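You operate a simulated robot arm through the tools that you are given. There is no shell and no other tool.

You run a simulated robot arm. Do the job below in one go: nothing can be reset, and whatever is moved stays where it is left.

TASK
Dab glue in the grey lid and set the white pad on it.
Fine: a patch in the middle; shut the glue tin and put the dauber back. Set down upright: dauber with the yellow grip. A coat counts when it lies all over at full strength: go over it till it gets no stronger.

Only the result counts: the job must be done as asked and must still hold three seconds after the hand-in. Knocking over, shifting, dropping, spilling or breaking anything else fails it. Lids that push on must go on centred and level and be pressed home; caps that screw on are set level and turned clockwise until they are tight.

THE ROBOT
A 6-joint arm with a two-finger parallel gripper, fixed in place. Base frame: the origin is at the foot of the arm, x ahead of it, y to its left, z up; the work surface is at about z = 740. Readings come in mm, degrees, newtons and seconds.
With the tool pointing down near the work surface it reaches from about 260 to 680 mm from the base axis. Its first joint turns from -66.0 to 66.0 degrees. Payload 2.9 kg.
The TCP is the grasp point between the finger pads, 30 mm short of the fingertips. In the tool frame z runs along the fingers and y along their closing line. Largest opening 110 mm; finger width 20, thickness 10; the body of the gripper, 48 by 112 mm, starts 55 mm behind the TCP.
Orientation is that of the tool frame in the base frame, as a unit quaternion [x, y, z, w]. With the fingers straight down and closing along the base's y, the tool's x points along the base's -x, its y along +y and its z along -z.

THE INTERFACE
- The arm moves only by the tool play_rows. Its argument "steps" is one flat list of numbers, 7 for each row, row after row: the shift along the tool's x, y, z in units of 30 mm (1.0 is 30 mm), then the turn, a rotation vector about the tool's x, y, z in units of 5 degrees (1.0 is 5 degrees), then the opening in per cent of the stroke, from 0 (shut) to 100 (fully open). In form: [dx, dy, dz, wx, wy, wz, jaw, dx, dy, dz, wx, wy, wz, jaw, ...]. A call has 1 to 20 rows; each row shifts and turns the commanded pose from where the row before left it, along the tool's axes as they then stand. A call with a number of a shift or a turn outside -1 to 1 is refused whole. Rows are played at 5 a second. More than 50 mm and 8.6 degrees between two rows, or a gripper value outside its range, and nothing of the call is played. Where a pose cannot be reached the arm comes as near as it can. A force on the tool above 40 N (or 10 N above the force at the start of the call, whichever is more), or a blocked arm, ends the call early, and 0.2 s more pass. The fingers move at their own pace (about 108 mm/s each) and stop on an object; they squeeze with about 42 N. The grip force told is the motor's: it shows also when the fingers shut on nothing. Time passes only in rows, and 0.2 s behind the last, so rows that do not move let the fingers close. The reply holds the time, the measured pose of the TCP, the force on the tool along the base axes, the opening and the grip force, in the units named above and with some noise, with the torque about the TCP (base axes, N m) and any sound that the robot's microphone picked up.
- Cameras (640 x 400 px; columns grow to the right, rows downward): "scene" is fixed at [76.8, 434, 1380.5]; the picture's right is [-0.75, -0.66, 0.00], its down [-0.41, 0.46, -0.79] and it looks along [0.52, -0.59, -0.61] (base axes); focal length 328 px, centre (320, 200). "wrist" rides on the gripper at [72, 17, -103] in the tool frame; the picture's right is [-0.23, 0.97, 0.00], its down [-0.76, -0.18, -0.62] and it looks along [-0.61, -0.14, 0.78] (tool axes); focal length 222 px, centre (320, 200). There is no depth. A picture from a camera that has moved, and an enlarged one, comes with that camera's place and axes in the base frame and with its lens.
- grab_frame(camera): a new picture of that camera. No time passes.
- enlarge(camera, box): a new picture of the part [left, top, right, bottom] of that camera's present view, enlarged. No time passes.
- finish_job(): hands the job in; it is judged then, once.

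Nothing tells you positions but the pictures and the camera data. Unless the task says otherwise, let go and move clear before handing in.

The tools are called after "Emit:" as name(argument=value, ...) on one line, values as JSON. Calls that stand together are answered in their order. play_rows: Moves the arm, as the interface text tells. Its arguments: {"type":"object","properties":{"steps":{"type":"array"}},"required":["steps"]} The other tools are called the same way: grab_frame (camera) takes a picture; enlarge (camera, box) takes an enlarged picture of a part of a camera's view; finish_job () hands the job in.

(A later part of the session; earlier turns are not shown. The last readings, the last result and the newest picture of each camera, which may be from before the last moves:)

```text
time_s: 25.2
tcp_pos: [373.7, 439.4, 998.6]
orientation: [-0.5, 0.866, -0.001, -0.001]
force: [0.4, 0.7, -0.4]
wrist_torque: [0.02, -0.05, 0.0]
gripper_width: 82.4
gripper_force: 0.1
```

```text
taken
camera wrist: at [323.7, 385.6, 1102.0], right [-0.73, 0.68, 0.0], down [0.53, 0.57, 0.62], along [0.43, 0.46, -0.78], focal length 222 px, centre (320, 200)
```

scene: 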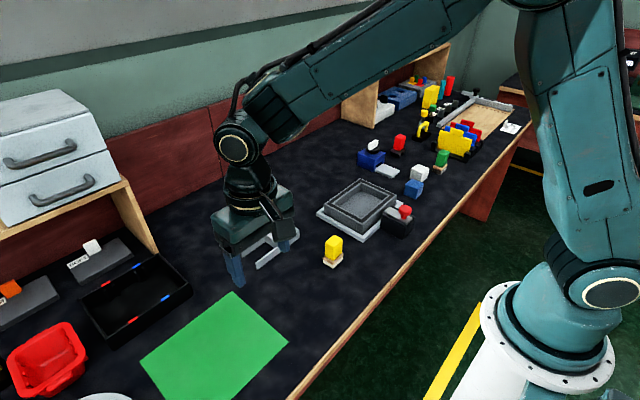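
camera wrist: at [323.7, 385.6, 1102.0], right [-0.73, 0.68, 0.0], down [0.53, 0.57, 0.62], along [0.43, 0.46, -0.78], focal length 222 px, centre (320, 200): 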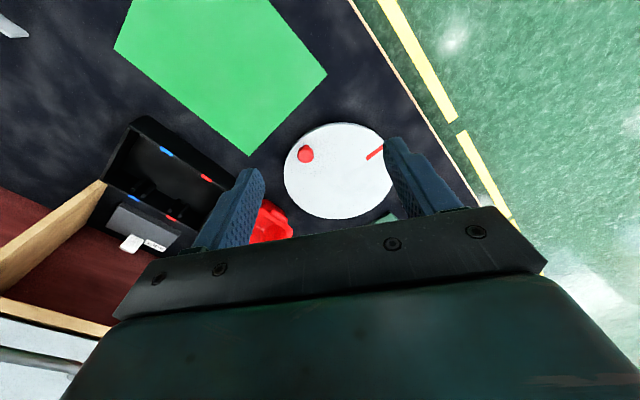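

The turntable is only a dial. The light-grey block with a yellow knob and two rails near (595,11) may be the glue tin with a sliding cover; I turn back and look at it closely.

Emit:
play_rows(steps=[0, 0, 0, 0, 0, 1, 75, 0, 0, 0, 0, 0, 1, 75, 0, 0, 0, 0, 0, 1, 75, 0, 0, 0, 0, 0, 1, 75, 0, 0, 0, 0, 0, 1, 75, 0, 0, 0, 0, 0, 1, 75, 0, 0, 0, 0, 0, 1, 75, 0, 0, 0, 0, 0, 1, 75, 0, 0, 0, 0, 0, 1, 75, 0, 0, 0, 0, 0, 1, 75, 0, 0, 0, 0, 0, 1, 75, 0, 0, 0, 0, 0, 1, 75])

Emit:
play_rows(steps=[-0.3, -0.98, 0.28, 0, 0, 0, 75, -0.3, -0.98, 0.28, 0, 0, 0, 75, -0.3, -0.98, 0.28, 0, 0, 0, 75, -0.3, -0.98, 0.28, 0, 0, 0, 75, -0.3, -0.98, 0.28, 0, 0, 0, 75, -0.3, -0.98, 0.28, 0, 0, 0, 75, -0.3, -0.98, 0.28, 0, 0, 0, 75, -0.3, -0.98, 0.28, 0, 0, 0, 75, -0.3, -0.98, 0.28, 0, 0, 0, 75, -0.3, -0.98, 0.28, 0, 0, 0, 75, -0.3, -0.98, 0.28, 0, 0, 0, 75, -0.3, -0.98, 0.28, 0, 0, 0, 75, -0.3, -0.98, 0.28, 0, 0, 0, 75, -0.3, -0.98, 0.28, 0, 0, 0, 75, 0, 0, 0, 0, 0, 0, 75])

Emit:
grab_frame(camera="wrist")

Emit:
enlarge(camera="wrist", box=[220, 60, 440, 220])

```text
time_s: 27.8
tcp_pos: [378.7, 438.6, 997.6]
orientation: [0.0, 1.0, 0.0, 0.001]
force: [0.2, -0.6, -0.3]
wrist_torque: [-0.01, 0.0, -0.01]
gripper_width: 82.4
gripper_force: 0.1
```

```text
time_s: 31.0
tcp_pos: [504.4, 27.6, 881.1]
orientation: [0.0, 1.0, 0.0, 0.0]
force: [-0.4, 0.3, 0.4]
wrist_torque: [0.0, 0.03, -0.02]
gripper_width: 82.6
gripper_force: 0.1
```

```text
taken
camera wrist: at [430.9, 45.0, 986.7], right [0.23, 0.97, 0.0], down [0.76, -0.18, 0.62], along [0.61, -0.14, -0.78], focal length 222 px, centre (320, 200)
```

wrist: 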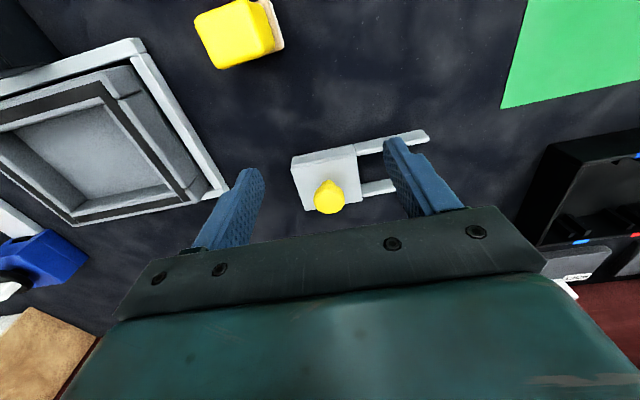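

```text
2.50 times, centred on (330, 140) of wrist
camera zoom: at [430.9, 45.0, 986.7], right [0.23, 0.97, 0.0], down [0.76, -0.18, 0.62], along [0.61, -0.14, -0.78], focal length 555 px, centre (295, 350)
```

zoom: 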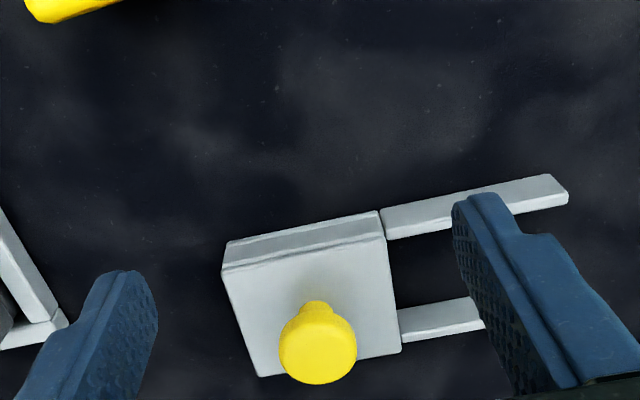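

This is the glue tin: body x 551–619, y −17…59, cover top ≈762, knob near (586,20,792), with two rails running to +y for the sliding cover. I go above the knob to check.

Emit:
play_rows(steps=[-0.907, -0.07, 0.34, 0, 0, 0, 75, -0.907, -0.07, 0.34, 0, 0, 0, 75, -0.907, -0.07, 0.34, 0, 0, 0, 75, 0, 0, 0, 0, 0, 0, 75])

Emit:
enlarge(camera="wrist", box=[220, 60, 440, 220])

Emit:
enlarge(camera="scene", box=[235, 205, 315, 275])

```text
time_s: 32.0
tcp_pos: [585.9, 20.9, 849.4]
orientation: [0.0, 1.0, 0.0, 0.0]
force: [0.0, 0.6, -0.1]
wrist_torque: [-0.03, 0.0, 0.02]
gripper_width: 82.6
gripper_force: 0.0
```

```text
2.50 times, centred on (330, 140) of wrist
camera zoom: at [512.9, 38.9, 954.1], right [0.23, 0.97, 0.0], down [0.76, -0.18, 0.62], along [0.61, -0.14, -0.78], focal length 555 px, centre (295, 350)
```

zoom: 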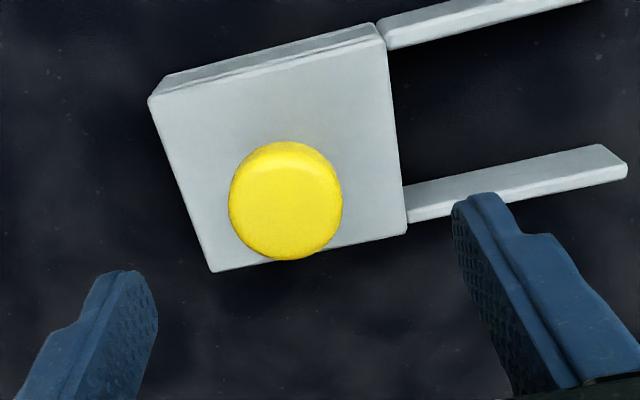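

```text
5.71 times, centred on (275, 240) of scene
camera zoom: at [76.8, 434.0, 1380.5], right [-0.75, -0.66, 0.0], down [-0.41, 0.46, -0.79], along [0.52, -0.59, -0.61], focal length 1871 px, centre (577, -29)
```

zoom: 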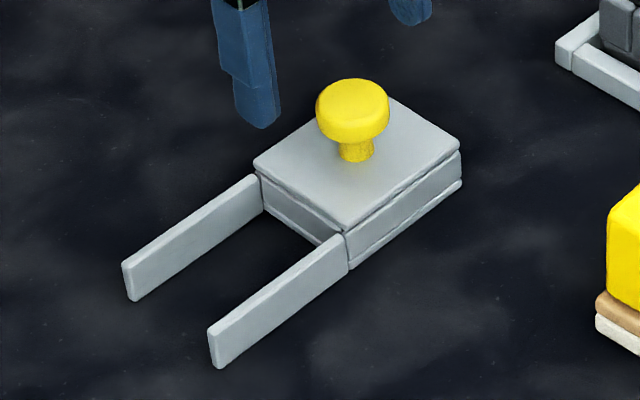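

Emit:
play_rows(steps=[0.06, -0.02, 0.6, 0, 0, 0, 65, 0, 0, 0.6, 0, 0, 0, 65, 0, 0, 0.5, 0, 0, 0, 65, 0, 0, 0, 0, 0, 0, 65, 0, 0, 0, 0, 0, 0, 35, 0, 0, 0, 0, 0, 0, 15, 0, 0, 0, 0, 0, 0, 0, 0, 0, 0, 0, 0, 0, 0])

Emit:
enlarge(camera="scene", box=[235, 205, 315, 275])

```text
time_s: 33.8
tcp_pos: [584.4, 21.1, 800.2]
orientation: [0.0, 1.0, 0.0, 0.002]
force: [7.0, -0.2, 25.8]
wrist_torque: [-0.05, 0.0, 0.16]
gripper_width: 32.6
gripper_force: 45.0
```

```text
5.71 times, centred on (275, 240) of scene
camera zoom: at [76.5, 434.0, 1380.5], right [-0.75, -0.66, 0.0], down [-0.41, 0.46, -0.79], along [0.52, -0.59, -0.61], focal length 1871 px, centre (577, -29)
```

zoom: 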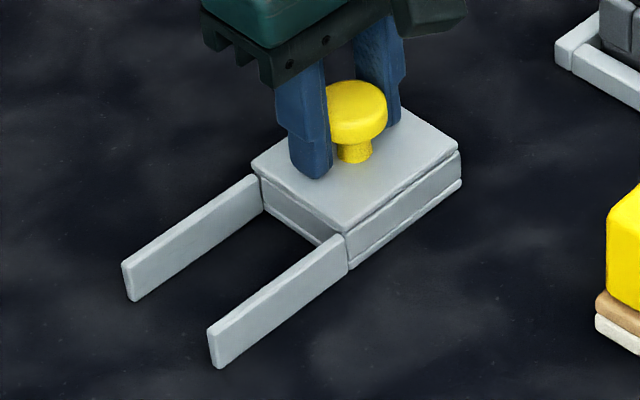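

The fingertips press on the cover (26 N up); I open, rise a few mm and re-grip.

Emit:
play_rows(steps=[0, 0, 0, 0, 0, 0, 50, 0, 0, -0.2, 0, 0, 0, 50, 0, 0, 0, 0, 0, 0, 50, 0, 0, 0, 0, 0, 0, 20, 0, 0, 0, 0, 0, 0, 0, 0, 0, 0, 0, 0, 0, 0])

```text
time_s: 35.2
tcp_pos: [580.7, 21.2, 802.5]
orientation: [0.0, 1.0, 0.0, -0.003]
force: [-8.5, -0.3, -16.0]
wrist_torque: [-0.11, -0.04, -0.18]
gripper_width: 32.7
gripper_force: 44.7
```

Emit:
play_rows(steps=[0, 0, 0.05, 0, 0, 0, 0, 0, 0.1, 0, 0, 0, 0, 0, 0, 0.1, 0, 0, 0, 0, 0, 0, 0.1, 0, 0, 0, 0, 0])

Emit:
enlarge(camera="scene", box=[235, 205, 315, 275])

```text
time_s: 36.2
tcp_pos: [581.8, 31.0, 801.2]
orientation: [0.0, 1.0, -0.001, -0.002]
force: [-18.4, -1.5, -12.3]
wrist_torque: [-0.04, -0.26, 0.03]
gripper_width: 32.5
gripper_force: 45.1
```

```text
5.71 times, centred on (275, 240) of scene
camera zoom: at [76.6, 434.0, 1380.5], right [-0.75, -0.66, 0.0], down [-0.41, 0.46, -0.79], along [0.52, -0.59, -0.61], focal length 1871 px, centre (577, -29)
```

zoom: 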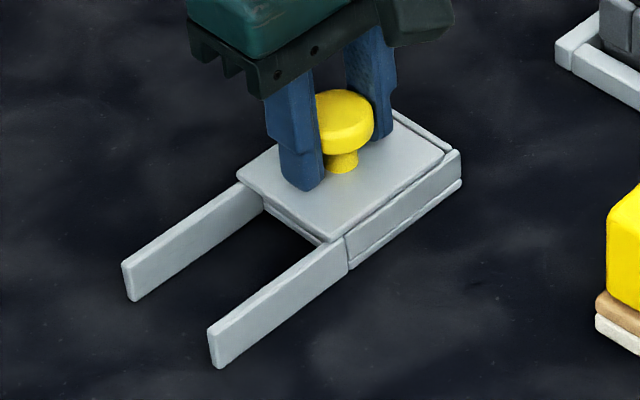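

The cover slides along +y as expected. I relieve the side force and keep sliding.

Emit:
play_rows(steps=[0.08, 0.1, 0.03, 0, 0, 0, 0, 0, 0.15, 0, 0, 0, 0, 0, 0, 0.15, 0, 0, 0, 0, 0, 0, 0.15, 0, 0, 0, 0, 0, 0, 0.15, 0, 0, 0, 0, 0, 0, 0.15, 0, 0, 0, 0, 0])

Emit:
enlarge(camera="scene", box=[235, 205, 315, 275])

```text
time_s: 37.6
tcp_pos: [580.3, 54.5, 801.8]
orientation: [0.0, 1.0, 0.0, 0.0]
force: [-3.4, -1.2, -16.4]
wrist_torque: [0.0, -0.14, -0.01]
gripper_width: 32.6
gripper_force: 44.8
```

```text
5.71 times, centred on (275, 240) of scene
camera zoom: at [77.0, 434.0, 1380.5], right [-0.75, -0.66, 0.0], down [-0.41, 0.46, -0.79], along [0.52, -0.59, -0.61], focal length 1871 px, centre (577, -29)
```

zoom: 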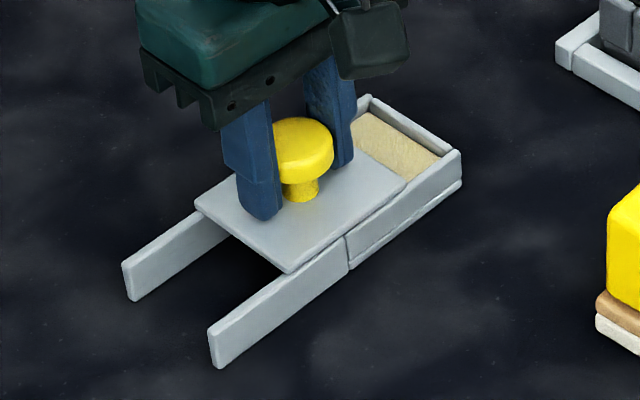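

Glue is visible inside. I continue sliding until the cover rests on the rails.

Emit:
play_rows(steps=[0, 0.15, 0, 0, 0, 0, 0, 0, 0.15, 0, 0, 0, 0, 0, 0, 0.15, 0, 0, 0, 0, 0, 0, 0.15, 0, 0, 0, 0, 0, 0, 0.15, 0, 0, 0, 0, 0, 0, 0.15, 0, 0, 0, 0, 0, 0, 0.15, 0, 0, 0, 0, 0])

Emit:
enlarge(camera="scene", box=[235, 205, 315, 275])

```text
time_s: 39.2
tcp_pos: [582.0, 86.4, 802.5]
orientation: [0.0, 1.0, -0.001, 0.001]
force: [6.0, -1.7, -13.6]
wrist_torque: [-0.06, -0.11, -0.04]
gripper_width: 32.9
gripper_force: 45.1
```

```text
5.71 times, centred on (275, 240) of scene
camera zoom: at [77.2, 434.0, 1380.5], right [-0.75, -0.66, 0.0], down [-0.41, 0.46, -0.79], along [0.52, -0.59, -0.61], focal length 1871 px, centre (577, -29)
```

zoom: 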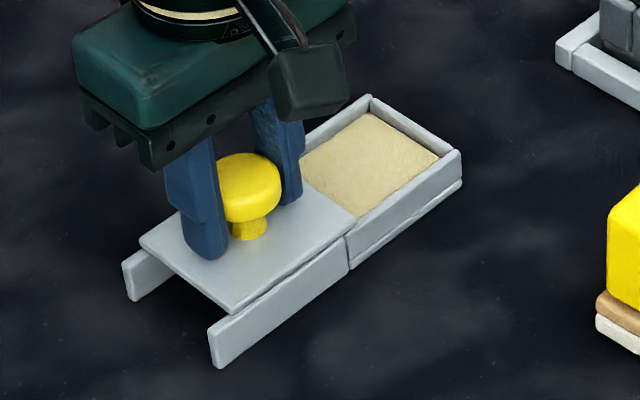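

Emit:
play_rows(steps=[0, 0.1, 0, 0, 0, 0, 0, 0, 0.1, 0, 0, 0, 0, 0, 0, 0, 0, 0, 0, 0, 0, 0, 0, 0, 0, 0, 0, 40, 0, 0, 0, 0, 0, 0, 60, 0, 0, -0.3, 0, 0, 0, 60, 0, 0, -0.8, 0, 0, 0, 60, 0, 0, -0.8, 0, 0, 0, 60, 0, 0, 0, 0, 0, 0, 60])

Emit:
enlarge(camera="scene", box=[235, 205, 315, 275])

Emit:
grab_frame(camera="wrist")

```text
time_s: 41.2
tcp_pos: [579.9, 92.1, 857.9]
orientation: [0.0, 1.0, 0.0, 0.0]
force: [0.8, -0.3, 0.5]
wrist_torque: [0.01, -0.03, 0.04]
gripper_width: 66.1
gripper_force: 0.0
```

```text
5.71 times, centred on (275, 240) of scene
camera zoom: at [76.8, 434.0, 1380.5], right [-0.75, -0.66, 0.0], down [-0.41, 0.46, -0.79], along [0.52, -0.59, -0.61], focal length 1871 px, centre (577, -29)
```

zoom: 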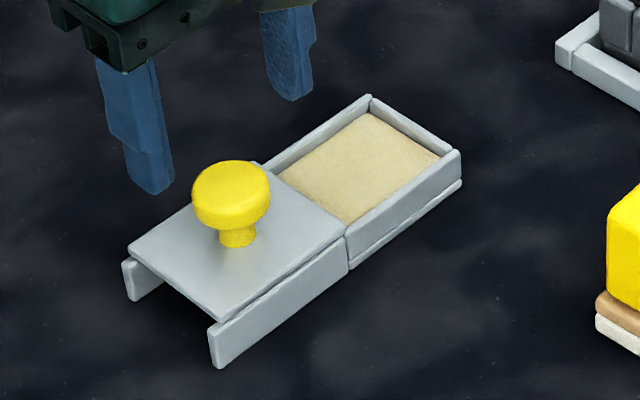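

```text
taken
camera wrist: at [508.3, 108.6, 962.6], right [0.23, 0.97, 0.0], down [0.76, -0.18, 0.62], along [0.61, -0.14, -0.78], focal length 222 px, centre (320, 200)
```

wrist: 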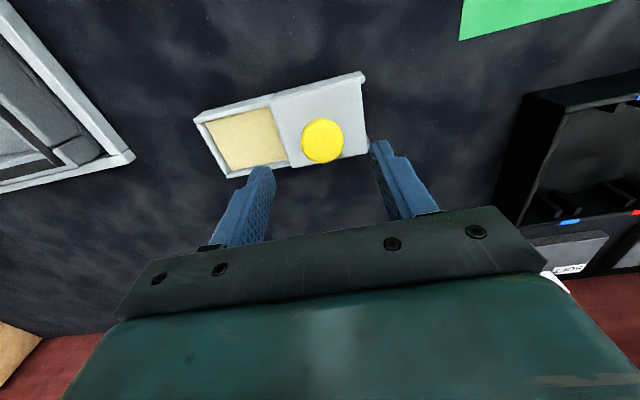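

The tin is fully open with the cover parked on its rails. I zoom in on the glue to measure it.

Emit:
enlarge(camera="wrist", box=[180, 60, 380, 200])

Emit:
enlarge(camera="scene", box=[265, 210, 305, 250])

```text
2.86 times, centred on (280, 130) of wrist
camera zoom: at [508.3, 108.6, 962.6], right [0.23, 0.97, 0.0], down [0.76, -0.18, 0.62], along [0.61, -0.14, -0.78], focal length 635 px, centre (434, 400)
```

zoom: 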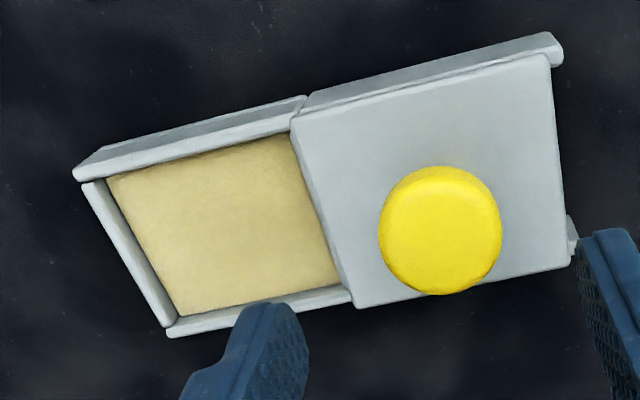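

```text
10.00 times, centred on (285, 230) of scene
camera zoom: at [76.8, 434.0, 1380.5], right [-0.75, -0.66, 0.0], down [-0.41, 0.46, -0.79], along [0.52, -0.59, -0.61], focal length 3275 px, centre (670, -100)
```

zoom: 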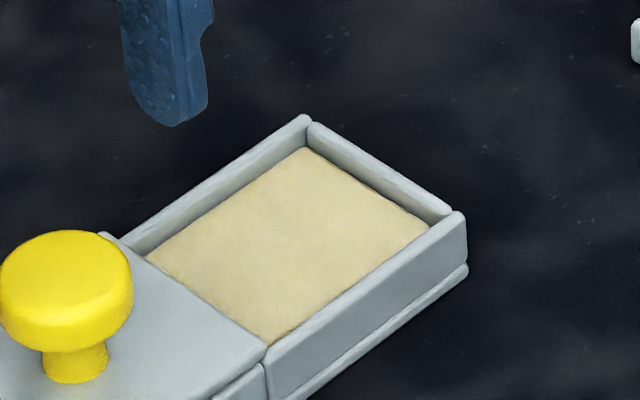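

Emit:
play_rows(steps=[0.62, -0.95, -0.7, 0, 0, 0, 75, 0.62, -0.95, -0.7, 0, 0, 0, 75, 0.62, -0.95, 0, 0, 0, 0, 75, 0.62, -0.95, 0, 0, 0, 0, 75, 0.62, -0.95, 0, 0, 0, 0, 75, 0.62, -0.95, 0, 0, 0, 0, 75, 0.62, -0.95, 0, 0, 0, 0, 75, 0.62, -0.95, 0, 0, 0, 0, 75, 0.62, -0.95, 0.4, 0, 0, 0, 100, 0.62, -0.95, 0.4, 0, 0, 0, 100, 0, 0, 0, 0, 0, 0, 100])

Emit:
grab_frame(camera="wrist")

Emit:
enlarge(camera="wrist", box=[200, 60, 440, 220])

```text
time_s: 43.6
tcp_pos: [394.7, -192.1, 878.0]
orientation: [0.001, 1.0, 0.0, 0.0]
force: [0.0, -0.6, 0.1]
wrist_torque: [-0.03, -0.01, -0.02]
gripper_width: 110.0
gripper_force: 0.1
```

```text
taken
camera wrist: at [323.1, -175.6, 982.7], right [0.23, 0.97, 0.0], down [0.76, -0.18, 0.62], along [0.61, -0.14, -0.78], focal length 222 px, centre (320, 200)
```

wrist: 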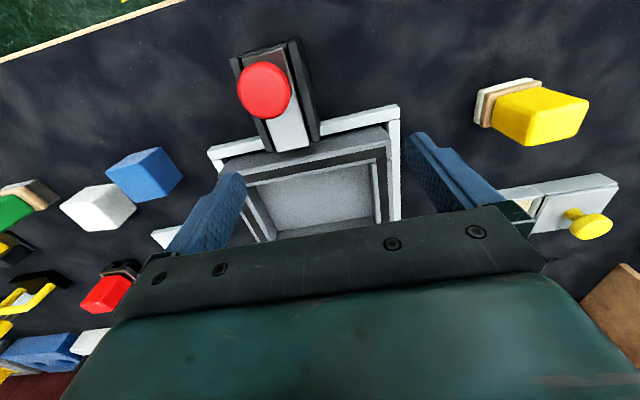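

```text
2.50 times, centred on (320, 140) of wrist
camera zoom: at [323.1, -175.6, 982.7], right [0.23, 0.97, 0.0], down [0.76, -0.18, 0.62], along [0.61, -0.14, -0.78], focal length 555 px, centre (320, 350)
```

zoom: 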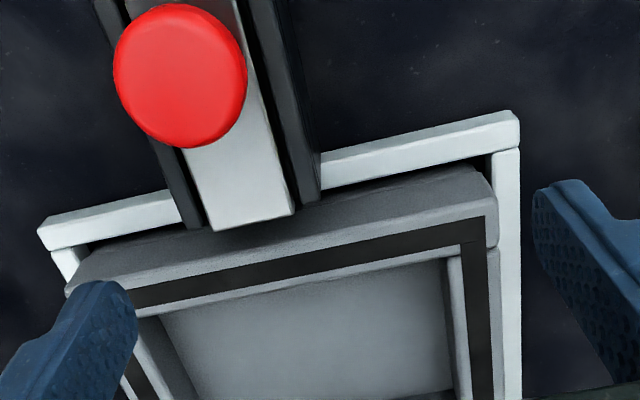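

Emit:
play_rows(steps=[0, 0.1, -0.9, 0, 0, 0, 100, 0, 0.1, -0.9, 0, 0, 0, 100, 0, 0.1, -0.9, 0, 0, 0, 100, 0, 0, 0, 0, 0, 0, 100])

Emit:
enlarge(camera="wrist", box=[210, 80, 390, 220])

Emit:
enlarge(camera="scene", box=[310, 170, 410, 250])

```text
time_s: 44.6
tcp_pos: [397.1, -184.0, 959.4]
orientation: [-0.001, 1.0, 0.0, 0.0]
force: [0.1, 0.1, 0.5]
wrist_torque: [0.03, 0.01, 0.02]
gripper_width: 110.0
gripper_force: 0.0
```

```text
2.86 times, centred on (300, 150) of wrist
camera zoom: at [323.9, -165.8, 1063.9], right [0.23, 0.97, 0.0], down [0.76, -0.18, 0.62], along [0.61, -0.14, -0.78], focal length 635 px, centre (377, 343)
```

zoom: 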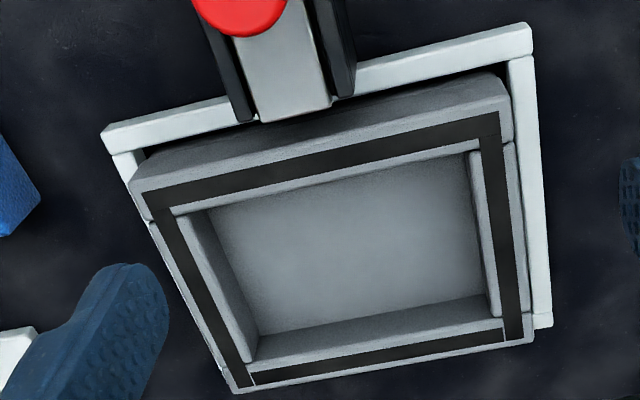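

```text
5.00 times, centred on (360, 210) of scene
camera zoom: at [76.8, 434.0, 1380.5], right [-0.75, -0.66, 0.0], down [-0.41, 0.46, -0.79], along [0.52, -0.59, -0.61], focal length 1637 px, centre (120, 150)
```

zoom: 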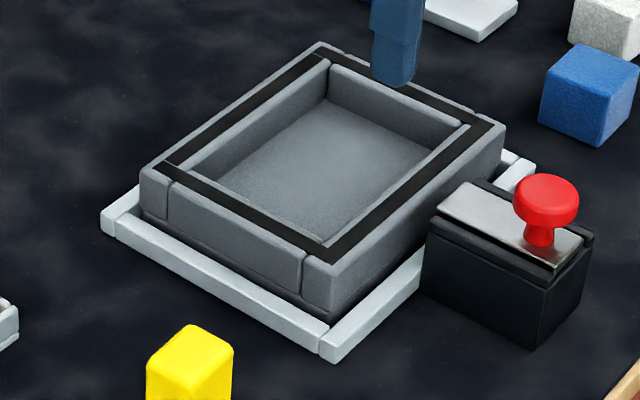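

The lid's outside spans x 428–563, y −310…−130, its floor centre is about (496,−220). Now I go to the dauber and look from above.

Emit:
play_rows(steps=[-0.178, 0.95, 0.4, 0, 0, 0, 80, -0.178, 0.95, 0.4, 0, 0, 0, 80, -0.178, 0.95, 0.4, 0, 0, 0, 80, -0.178, 0.95, 0.4, 0, 0, 0, 80, -0.178, 0.95, 0.4, 0, 0, 0, 80, -0.178, 0.95, 0.4, 0, 0, 0, 80, 0, 0, 0, 0, 0, 0, 80])

Emit:
enlarge(camera="wrist", box=[240, 70, 400, 190])

Emit:
enlarge(camera="scene", box=[310, 225, 360, 275])

```text
time_s: 46.2
tcp_pos: [427.3, -12.9, 885.7]
orientation: [0.0, 1.0, -0.001, 0.0]
force: [0.1, 0.1, -0.5]
wrist_torque: [0.03, -0.04, 0.03]
gripper_width: 88.0
gripper_force: 0.1
```

```text
3.33 times, centred on (320, 130) of wrist
camera zoom: at [354.4, 4.7, 990.4], right [0.23, 0.97, 0.0], down [0.76, -0.18, 0.62], along [0.61, -0.14, -0.78], focal length 740 px, centre (320, 433)
```

zoom: 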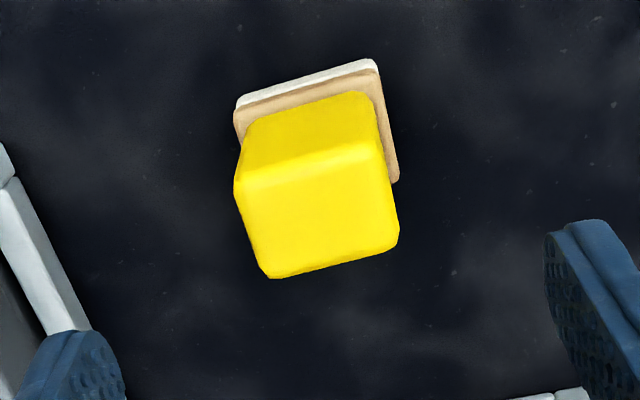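

```text
8.00 times, centred on (335, 250) of scene
camera zoom: at [76.8, 434.0, 1380.5], right [-0.75, -0.66, 0.0], down [-0.41, 0.46, -0.79], along [0.52, -0.59, -0.61], focal length 2620 px, centre (200, -200)
```

zoom: 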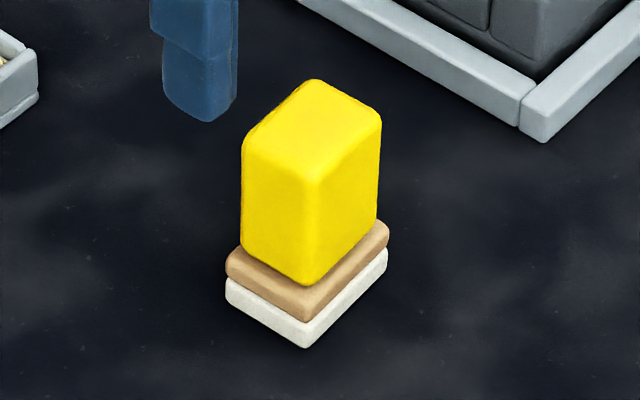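

Emit:
play_rows(steps=[-0.08, 0, 0.75, 0, 0, 0, 70, 0, 0, 0.75, 0, 0, 0, 70, 0, 0, 0.75, 0, 0, 0, 70, 0, 0, 0.73, 0, 0, 0, 70, 0, 0, 0, 0, 0, 0, 70])

Emit:
enlarge(camera="wrist", box=[220, 70, 420, 220])

Emit:
enlarge(camera="scene", box=[300, 215, 370, 275])

```text
time_s: 47.4
tcp_pos: [427.3, -12.1, 796.7]
orientation: [0.0, 1.0, 0.0, 0.001]
force: [-0.1, 0.3, 0.1]
wrist_torque: [-0.02, -0.03, 0.0]
gripper_width: 77.0
gripper_force: 0.1
```

```text
2.67 times, centred on (320, 145) of wrist
camera zoom: at [356.1, 4.8, 902.0], right [0.23, 0.97, 0.0], down [0.76, -0.18, 0.62], along [0.61, -0.14, -0.78], focal length 592 px, centre (320, 347)
```

zoom: 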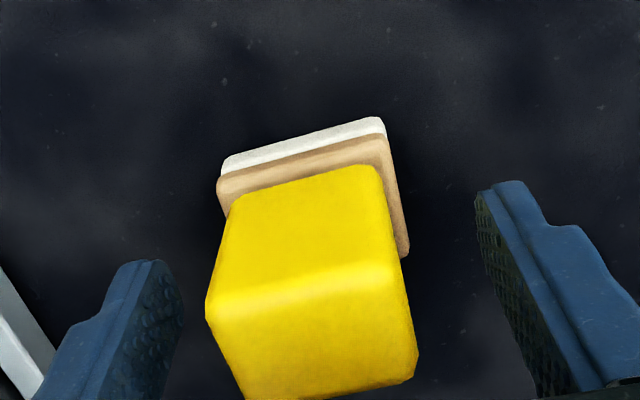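

```text
6.67 times, centred on (335, 245) of scene
camera zoom: at [76.8, 434.0, 1380.5], right [-0.75, -0.66, 0.0], down [-0.41, 0.46, -0.79], along [0.52, -0.59, -0.61], focal length 2183 px, centre (220, -100)
```

zoom: 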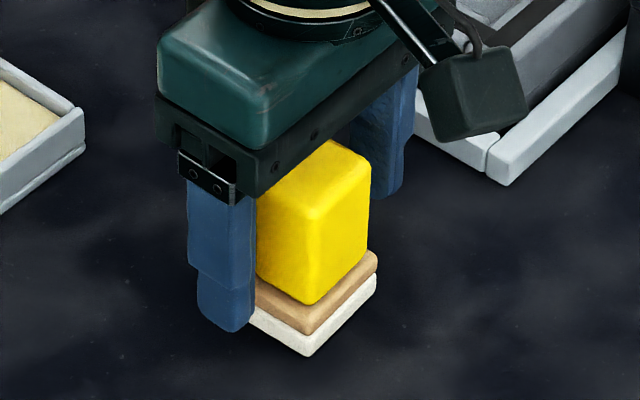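

Emit:
play_rows(steps=[0, 0, 0, 0, 0, 0, 50, 0, 0, 0, 0, 0, 0, 30, 0, 0, 0, 0, 0, 0, 15, 0, 0, 0, 0, 0, 0, 0, 0, 0, 0, 0, 0, 0, 0])

Emit:
enlarge(camera="scene", box=[300, 215, 370, 275])

```text
time_s: 48.6
tcp_pos: [428.8, -11.9, 798.2]
orientation: [0.0, 1.0, 0.0, 0.0]
force: [-0.1, -0.2, 0.0]
wrist_torque: [-0.04, -0.02, -0.03]
gripper_width: 37.3
gripper_force: 41.3
```

```text
6.67 times, centred on (335, 245) of scene
camera zoom: at [76.8, 434.0, 1380.5], right [-0.75, -0.66, 0.0], down [-0.41, 0.46, -0.79], along [0.52, -0.59, -0.61], focal length 2183 px, centre (220, -100)
```

zoom: 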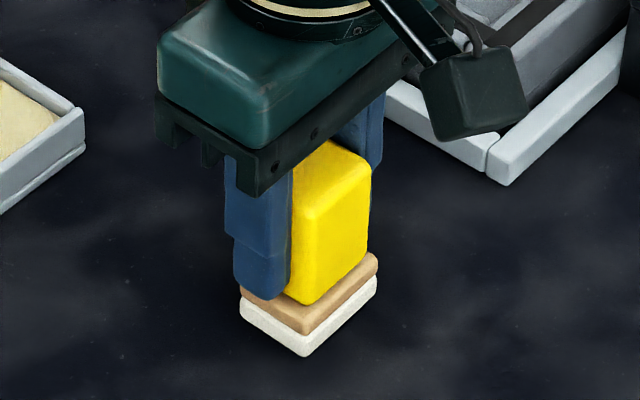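

The dauber is gripped (37.3 mm; foot bottom is 57 mm below the TCP). I lift it and carry it over the glue.

Emit:
play_rows(steps=[0, 0, -0.3, 0, 0, 0, 0, 0, 0, -0.8, 0, 0, 0, 0, 0, 0, -0.9, 0, 0, 0, 0, -0.7, 0.14, 0, 0, 0, 0, 0, -0.9, 0.18, 0, 0, 0, 0, 0, -0.9, 0.18, 0, 0, 0, 0, 0, -0.9, 0.18, 0, 0, 0, 0, 0, -0.9, 0.18, 0, 0, 0, 0, 0, -0.84, 0.17, 0, 0, 0, 0, 0, 0, 0, 0, 0, 0, 0, 0])

Emit:
grab_frame(camera="wrist")

Emit:
enlarge(camera="scene", box=[225, 180, 325, 270])

```text
time_s: 50.8
tcp_pos: [583.2, 18.5, 857.1]
orientation: [0.0, 1.0, 0.0, 0.0]
force: [0.9, -1.0, -1.4]
wrist_torque: [-0.01, 0.01, -0.03]
gripper_width: 37.1
gripper_force: 41.9
```

```text
taken
camera wrist: at [509.9, 36.8, 960.5], right [0.23, 0.97, 0.0], down [0.76, -0.18, 0.62], along [0.61, -0.14, -0.78], focal length 222 px, centre (320, 200)
```

wrist: 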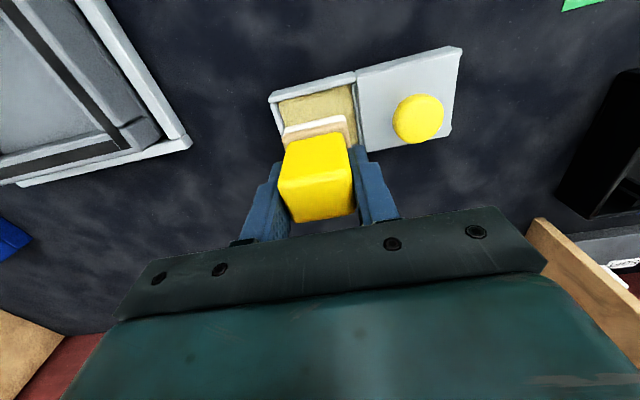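

```text
4.44 times, centred on (275, 225) of scene
camera zoom: at [76.8, 434.0, 1380.5], right [-0.75, -0.66, 0.0], down [-0.41, 0.46, -0.79], along [0.52, -0.59, -0.61], focal length 1455 px, centre (520, 89)
```

zoom: 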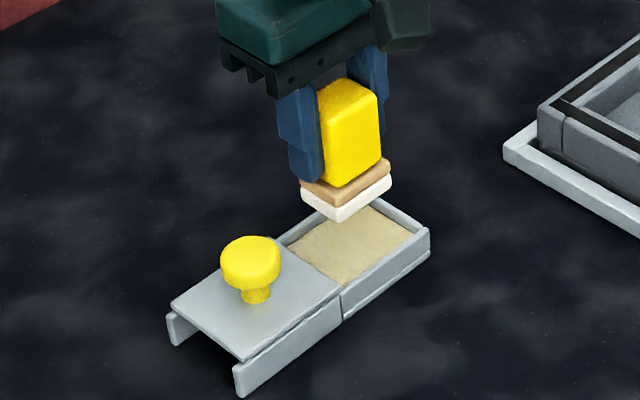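

Emit:
play_rows(steps=[0, 0, 0.7, 0, 0, 0, 0, 0, 0, 0.7, 0, 0, 0, 0, 0, 0, 0.1, 0, 0, 0, 0, 0, 0, 0, 0, 0, 0, 0])

Emit:
enlarge(camera="scene", box=[245, 195, 325, 265])

Emit:
enlarge(camera="wrist", box=[230, 60, 430, 200])

```text
time_s: 51.8
tcp_pos: [585.1, 19.7, 814.7]
orientation: [0.001, 1.0, 0.0, 0.003]
force: [-8.7, -0.7, 36.1]
wrist_torque: [-0.07, 0.23, 0.03]
gripper_width: 37.4
gripper_force: 41.7
```

```text
5.71 times, centred on (285, 230) of scene
camera zoom: at [76.0, 434.0, 1380.5], right [-0.75, -0.66, 0.0], down [-0.41, 0.46, -0.79], along [0.52, -0.59, -0.61], focal length 1871 px, centre (520, 29)
```

zoom: 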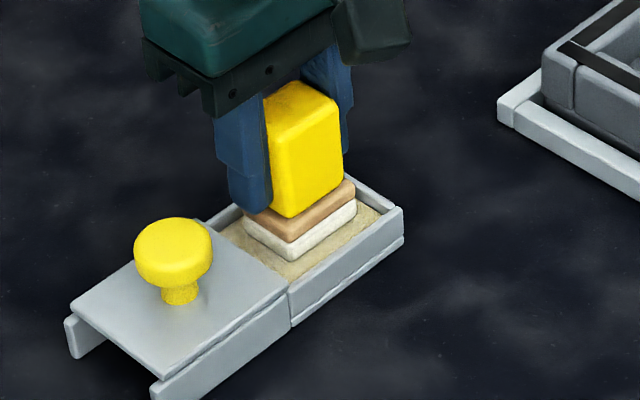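

```text
2.86 times, centred on (330, 130) of wrist
camera zoom: at [511.7, 36.0, 918.3], right [0.23, 0.97, 0.0], down [0.76, -0.18, 0.63], along [0.61, -0.14, -0.78], focal length 635 px, centre (291, 400)
```

zoom: 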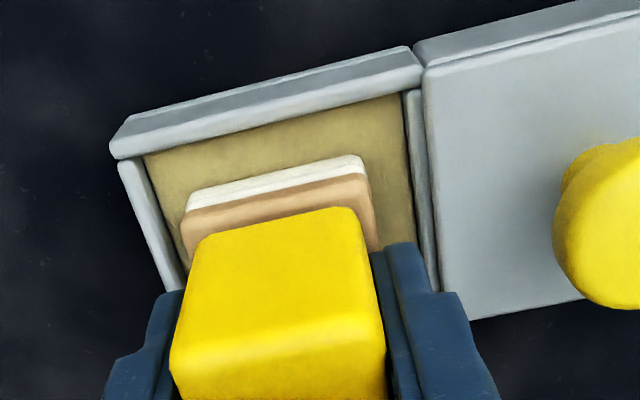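

Contact with the glue is made (36 N). I lift the loaded dauber gently and carry it over the lid's middle.

Emit:
play_rows(steps=[0, 0, -0.1, 0, 0, 0, 0, 0, 0, -0.2, 0, 0, 0, 0, 0, 0, -0.6, 0, 0, 0, 0, 0, 0, -0.7, 0, 0, 0, 0, 0, 0, 0, 0, 0, 0, 0])

Emit:
enlarge(camera="scene", box=[245, 190, 325, 260])

Emit:
enlarge(camera="wrist", box=[230, 60, 430, 200])

```text
time_s: 53.0
tcp_pos: [581.8, 18.3, 859.2]
orientation: [0.0, 1.0, -0.001, 0.0]
force: [-0.3, -0.4, -0.5]
wrist_torque: [-0.01, 0.02, 0.0]
gripper_width: 37.4
gripper_force: 41.8
```

```text
5.71 times, centred on (285, 225) of scene
camera zoom: at [76.8, 434.0, 1380.5], right [-0.75, -0.66, 0.0], down [-0.41, 0.46, -0.79], along [0.52, -0.59, -0.61], focal length 1871 px, centre (520, 57)
```

zoom: 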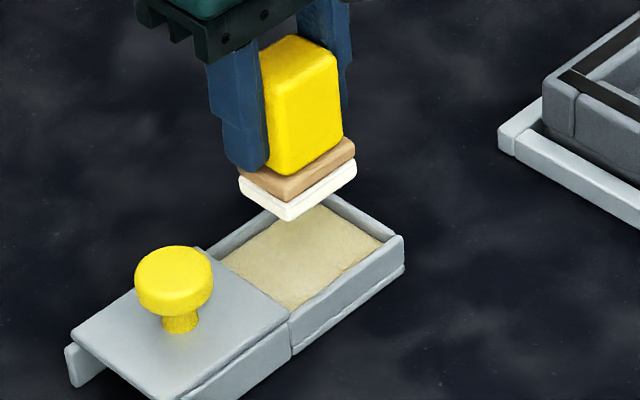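

```text
2.86 times, centred on (330, 130) of wrist
camera zoom: at [510.3, 35.9, 963.3], right [0.23, 0.97, 0.0], down [0.76, -0.18, 0.62], along [0.61, -0.14, -0.78], focal length 635 px, centre (291, 400)
```

zoom: 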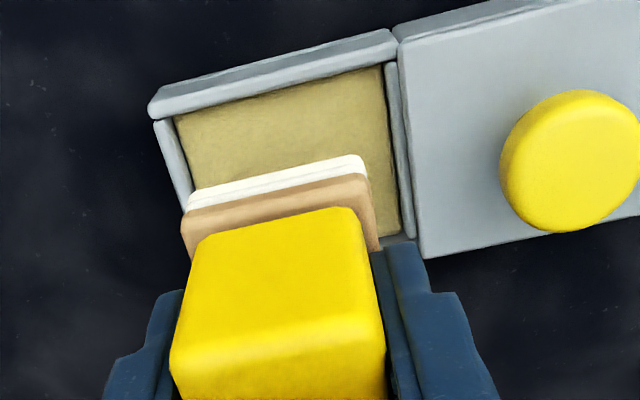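

The foot looks coated (brighter white). I carry it over the lid's middle.

Emit:
play_rows(steps=[0.32, -0.885, 0, 0, 0, 0, 0, 0.32, -0.885, 0, 0, 0, 0, 0, 0.32, -0.885, 0, 0, 0, 0, 0, 0.32, -0.885, 0, 0, 0, 0, 0, 0.32, -0.885, 0, 0, 0, 0, 0, 0.32, -0.885, 0, 0, 0, 0, 0, 0.32, -0.885, 0, 0, 0, 0, 0, 0.32, -0.885, 0, 0, 0, 0, 0, 0.32, -0.885, 0, 0, 0, 0, 0, 0, 0, 0, 0, 0, 0, 0])

Emit:
enlarge(camera="scene", box=[310, 160, 410, 250])

Emit:
grab_frame(camera="wrist")

```text
time_s: 55.2
tcp_pos: [496.1, -219.0, 859.2]
orientation: [0.0, 1.0, -0.001, 0.0]
force: [-0.2, 0.4, -0.6]
wrist_torque: [0.03, 0.02, 0.01]
gripper_width: 37.3
gripper_force: 41.8
```

```text
4.44 times, centred on (360, 205) of scene
camera zoom: at [76.8, 434.0, 1380.5], right [-0.75, -0.66, 0.0], down [-0.41, 0.46, -0.79], along [0.52, -0.59, -0.61], focal length 1455 px, centre (142, 178)
```

zoom: 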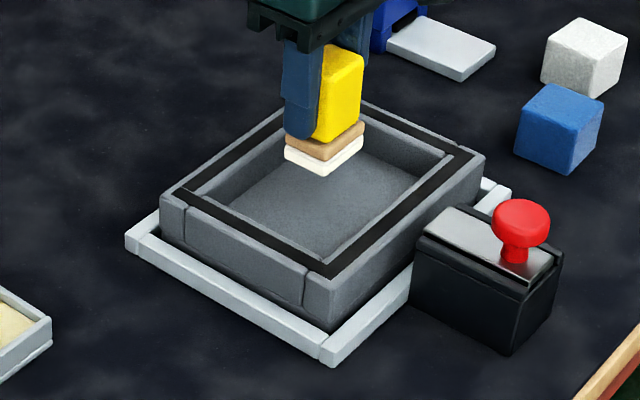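

```text
taken
camera wrist: at [424.6, -202.0, 963.1], right [0.23, 0.97, 0.0], down [0.76, -0.18, 0.62], along [0.61, -0.14, -0.78], focal length 222 px, centre (320, 200)
```

wrist: 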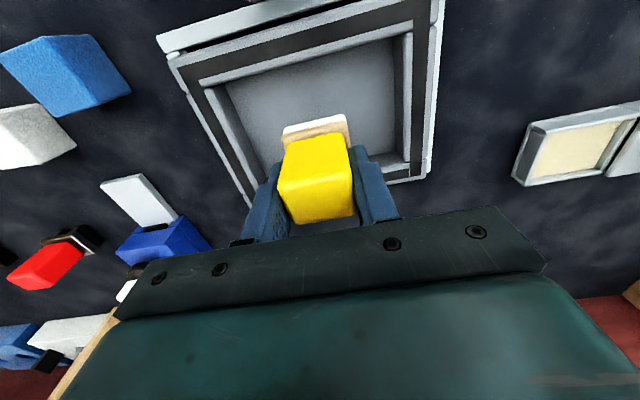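

Emit:
enlarge(camera="scene", box=[480, 110, 540, 150])

Emit:
enlarge(camera="scene", box=[400, 70, 480, 130])

Emit:
enlarge(camera="scene", box=[395, 140, 455, 210])

Emit:
enlarge(camera="wrist", box=[0, 20, 220, 200])

Emit:
enlarge(camera="wrist", box=[80, 160, 220, 280])

```text
10.00 times, centred on (510, 130) of scene
camera zoom: at [76.8, 434.0, 1380.5], right [-0.75, -0.66, 0.0], down [-0.41, 0.46, -0.79], along [0.52, -0.59, -0.61], focal length 3275 px, centre (-1580, 900)
```

zoom: 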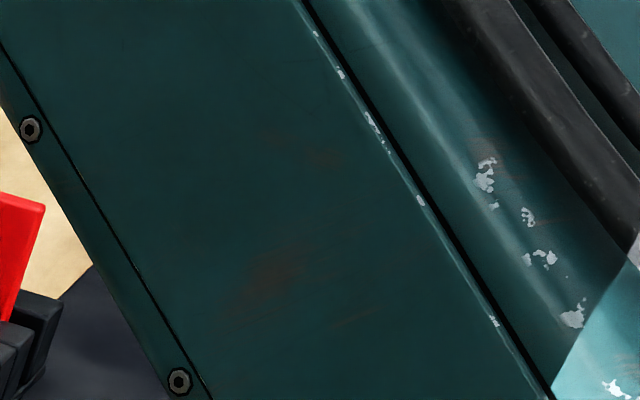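

```text
6.67 times, centred on (440, 100) of scene
camera zoom: at [76.8, 434.0, 1380.5], right [-0.75, -0.66, 0.0], down [-0.41, 0.46, -0.79], along [0.52, -0.59, -0.61], focal length 2183 px, centre (-480, 867)
```

zoom: 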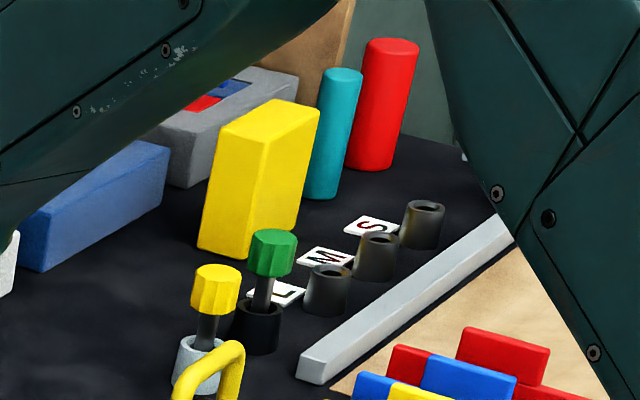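

```text
5.71 times, centred on (425, 175) of scene
camera zoom: at [76.8, 434.0, 1380.5], right [-0.75, -0.66, 0.0], down [-0.41, 0.46, -0.79], along [0.52, -0.59, -0.61], focal length 1871 px, centre (-280, 343)
```

zoom: 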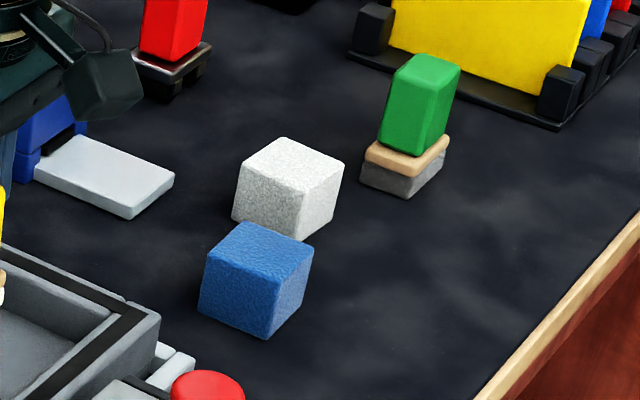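

```text
2.22 times, centred on (110, 110) of wrist
camera zoom: at [424.6, -202.0, 963.1], right [0.23, 0.97, 0.0], down [0.76, -0.18, 0.62], along [0.61, -0.14, -0.78], focal length 494 px, centre (787, 400)
```

zoom: 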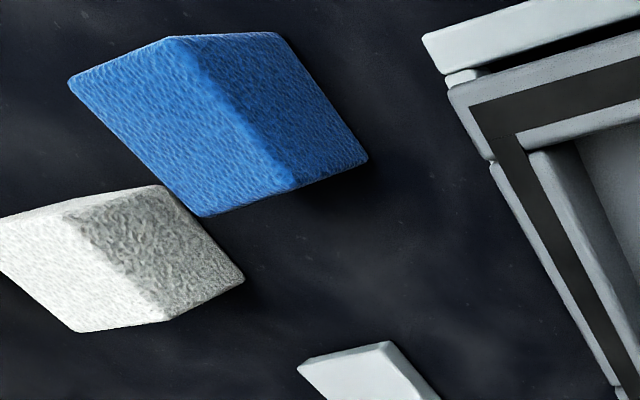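

```text
3.33 times, centred on (150, 220) of wrist
camera zoom: at [424.6, -202.0, 963.1], right [0.23, 0.97, 0.0], down [0.76, -0.18, 0.62], along [0.61, -0.14, -0.78], focal length 740 px, centre (887, 133)
```

zoom: 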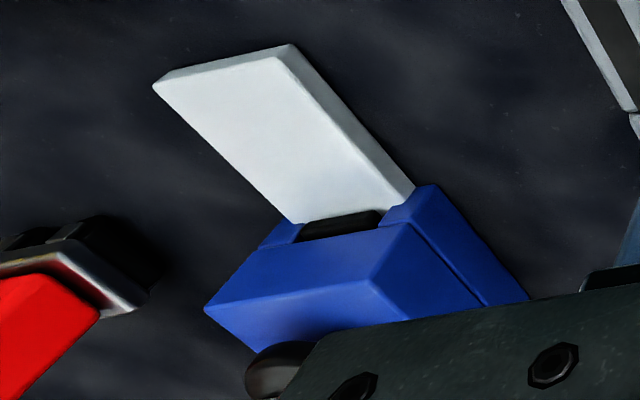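

The white block (about 44 × 44 × 33 mm at (444,−500)) is the white pad, the blue one a decoy. Now I lower the loaded dauber to the lid floor in small steps.

Emit:
play_rows(steps=[0, 0, 0.7, 0, 0, 0, 0, 0, 0, 0.7, 0, 0, 0, 0, 0, 0, 0, 0, 0, 0, 0])

Emit:
play_rows(steps=[0, 0, 0.08, 0, 0, 0, 0, 0, 0, 0.08, 0, 0, 0, 0, 0, 0, 0.08, 0, 0, 0, 0])

```text
time_s: 56.0
tcp_pos: [498.5, -219.1, 816.5]
orientation: [-0.001, 1.0, 0.0, 0.0]
force: [0.5, -0.3, -0.6]
wrist_torque: [-0.02, -0.01, -0.01]
gripper_width: 37.0
gripper_force: 41.4
```

```text
time_s: 56.8
tcp_pos: [498.4, -220.8, 815.4]
orientation: [0.0, 1.0, -0.002, 0.003]
force: [-2.6, 4.2, 37.5]
wrist_torque: [0.35, 0.03, -0.05]
gripper_width: 37.4
gripper_force: 42.4
```

Emit:
play_rows(steps=[0, 0, -0.1, 0, 0, 0, 0, 0, 0, 0, 0, 0, 0, 0, 0, 0, -0.5, 0, 0, 0, 0, 0, 0, -0.9, 0, 0, 0, 0, 0, 0, 0, 0, 0, 0, 0])

Emit:
enlarge(camera="scene", box=[320, 160, 400, 240])

Emit:
enlarge(camera="wrist", box=[200, 20, 440, 200])

```text
time_s: 58.0
tcp_pos: [496.9, -218.9, 855.8]
orientation: [0.0, 1.0, 0.001, -0.001]
force: [0.1, 0.2, -1.0]
wrist_torque: [0.02, -0.01, 0.04]
gripper_width: 37.3
gripper_force: 42.8
```

```text
5.00 times, centred on (360, 200) of scene
camera zoom: at [76.8, 434.0, 1380.5], right [-0.75, -0.66, 0.0], down [-0.41, 0.46, -0.79], along [0.52, -0.59, -0.61], focal length 1637 px, centre (120, 200)
```

zoom: 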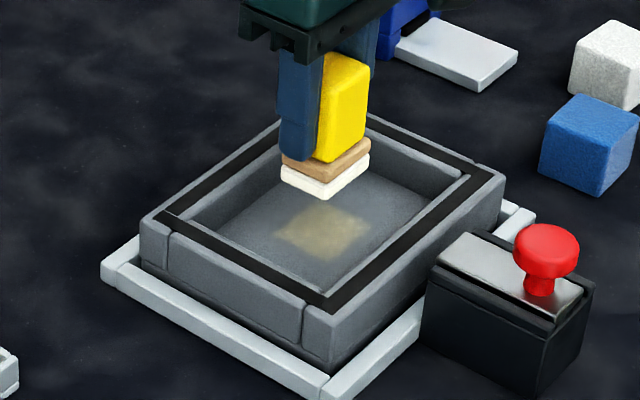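

```text
2.22 times, centred on (320, 110) of wrist
camera zoom: at [425.1, -202.7, 959.7], right [0.23, 0.97, 0.0], down [0.76, -0.18, 0.62], along [0.61, -0.14, -0.78], focal length 494 px, centre (320, 400)
```

zoom: 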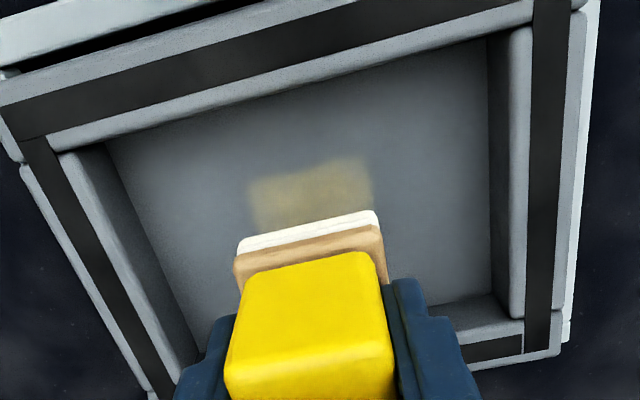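

The first dab left a faint patch at the middle, so the method works. I now repeat dabs there, holding contact longer.

Emit:
play_rows(steps=[0, 0, 0.8, 0, 0, 0, 0, 0, 0, 0.4, 0, 0, 0, 0, 0, 0, 0.2, 0, 0, 0, 0, 0, 0, 0, 0, 0, 0, 0, 0, 0, 0, 0, 0, 0, 0, 0, 0, -0.2, 0, 0, 0, 0, 0, 0, 0.2, 0, 0, 0, 0, 0, 0, 0, 0, 0, 0, 0, 0, 0, -0.2, 0, 0, 0, 0, 0, 0, 0.2, 0, 0, 0, 0, 0, 0, 0, 0, 0, 0, 0, 0, 0, -0.2, 0, 0, 0, 0, 0, 0, -0.4, 0, 0, 0, 0, 0, 0, -0.8, 0, 0, 0, 0, 0, 0, 0, 0, 0, 0, 0])

Emit:
enlarge(camera="scene", box=[320, 160, 400, 240])

Emit:
enlarge(camera="wrist", box=[200, 20, 440, 200])

```text
time_s: 61.2
tcp_pos: [495.8, -219.6, 854.8]
orientation: [0.001, 1.0, 0.0, 0.001]
force: [0.5, 0.0, -1.6]
wrist_torque: [0.02, -0.03, 0.02]
gripper_width: 37.2
gripper_force: 41.8
```

```text
5.00 times, centred on (360, 200) of scene
camera zoom: at [76.8, 434.0, 1380.5], right [-0.75, -0.66, 0.0], down [-0.41, 0.46, -0.79], along [0.52, -0.59, -0.61], focal length 1637 px, centre (120, 200)
```

zoom: 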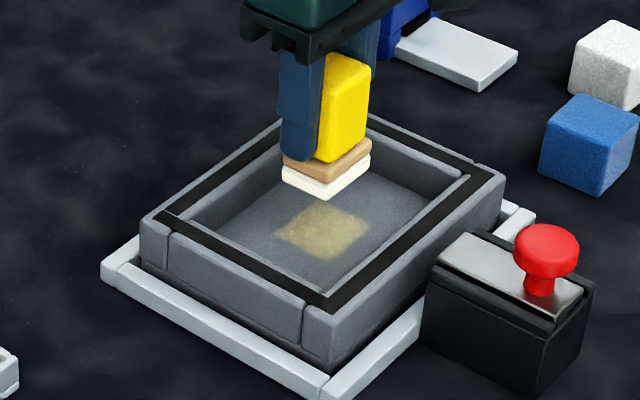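

```text
2.22 times, centred on (320, 110) of wrist
camera zoom: at [424.3, -202.8, 959.5], right [0.23, 0.97, 0.0], down [0.76, -0.18, 0.62], along [0.61, -0.14, -0.78], focal length 494 px, centre (320, 400)
```

zoom: 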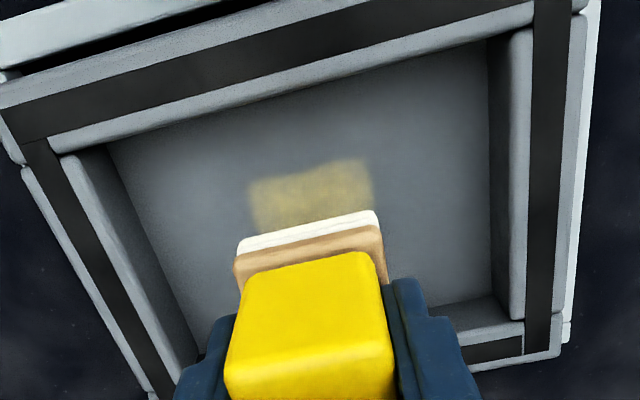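

Stronger now. I add dabs shifted about ±7 mm in x so the patch covers the pad's footprint.

Emit:
play_rows(steps=[-0.23, 0, 0.8, 0, 0, 0, 0, 0, 0, 0.4, 0, 0, 0, 0, 0, 0, 0.2, 0, 0, 0, 0, 0, 0, 0, 0, 0, 0, 0, 0, 0, -0.2, 0, 0, 0, 0, 0, 0, 0.2, 0, 0, 0, 0, 0, 0, 0, 0, 0, 0, 0, 0, 0, -0.2, 0, 0, 0, 0, 0, 0, 0.2, 0, 0, 0, 0, 0, 0, 0, 0, 0, 0, 0, 0, 0, -0.2, 0, 0, 0, 0, 0.46, 0, 0, 0, 0, 0, 0, 0, 0, 0.2, 0, 0, 0, 0, 0, 0, 0, 0, 0, 0, 0, 0, 0, -0.2, 0, 0, 0, 0, 0, 0, 0.2, 0, 0, 0, 0, 0, 0, 0, 0, 0, 0, 0, 0, 0, -0.2, 0, 0, 0, 0, 0, 0, -0.3, 0, 0, 0, 0])

Emit:
play_rows(steps=[0, 0, 0.3, 0, 0, 0, 0, 0, 0, 0.2, 0, 0, 0, 0, 0, 0, 0, 0, 0, 0, 0, 0, 0, -0.2, 0, 0, 0, 0, -0.23, 0, 0, 0, 0, 0, 0, 0, 0, -0.4, 0, 0, 0, 0, 0, 0, -0.8, 0, 0, 0, 0, 0.6, 0, 0, 0, 0, 0, 0, 0, 0, 0, 0, 0, 0, 0])

Emit:
enlarge(camera="scene", box=[320, 160, 400, 240])

Emit:
enlarge(camera="wrist", box=[200, 20, 440, 200])

```text
time_s: 65.2
tcp_pos: [490.4, -221.9, 828.9]
orientation: [0.0, 1.0, 0.001, 0.0]
force: [-0.6, 0.1, -1.0]
wrist_torque: [0.0, 0.02, -0.03]
gripper_width: 37.2
gripper_force: 42.0
```

```text
time_s: 67.2
tcp_pos: [479.0, -221.5, 854.5]
orientation: [0.0, 1.0, 0.0, 0.0]
force: [-0.4, 0.2, -1.5]
wrist_torque: [0.01, -0.02, -0.03]
gripper_width: 37.3
gripper_force: 42.1
```

```text
5.00 times, centred on (360, 200) of scene
camera zoom: at [76.8, 434.0, 1380.5], right [-0.75, -0.66, 0.0], down [-0.41, 0.46, -0.79], along [0.52, -0.59, -0.61], focal length 1637 px, centre (120, 200)
```

zoom: 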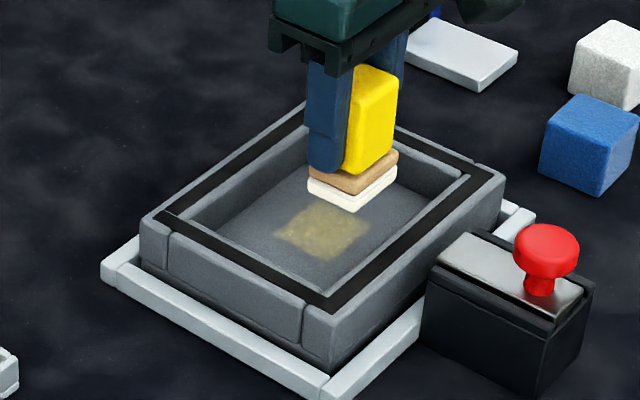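

```text
2.22 times, centred on (320, 110) of wrist
camera zoom: at [406.6, -204.4, 958.9], right [0.23, 0.97, 0.0], down [0.76, -0.18, 0.62], along [0.61, -0.14, -0.78], focal length 494 px, centre (320, 400)
```

zoom: 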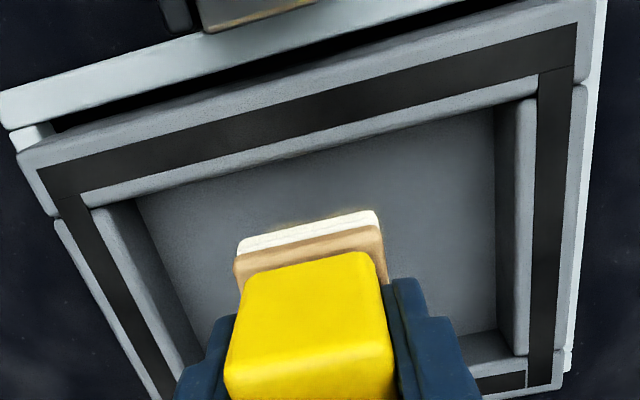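

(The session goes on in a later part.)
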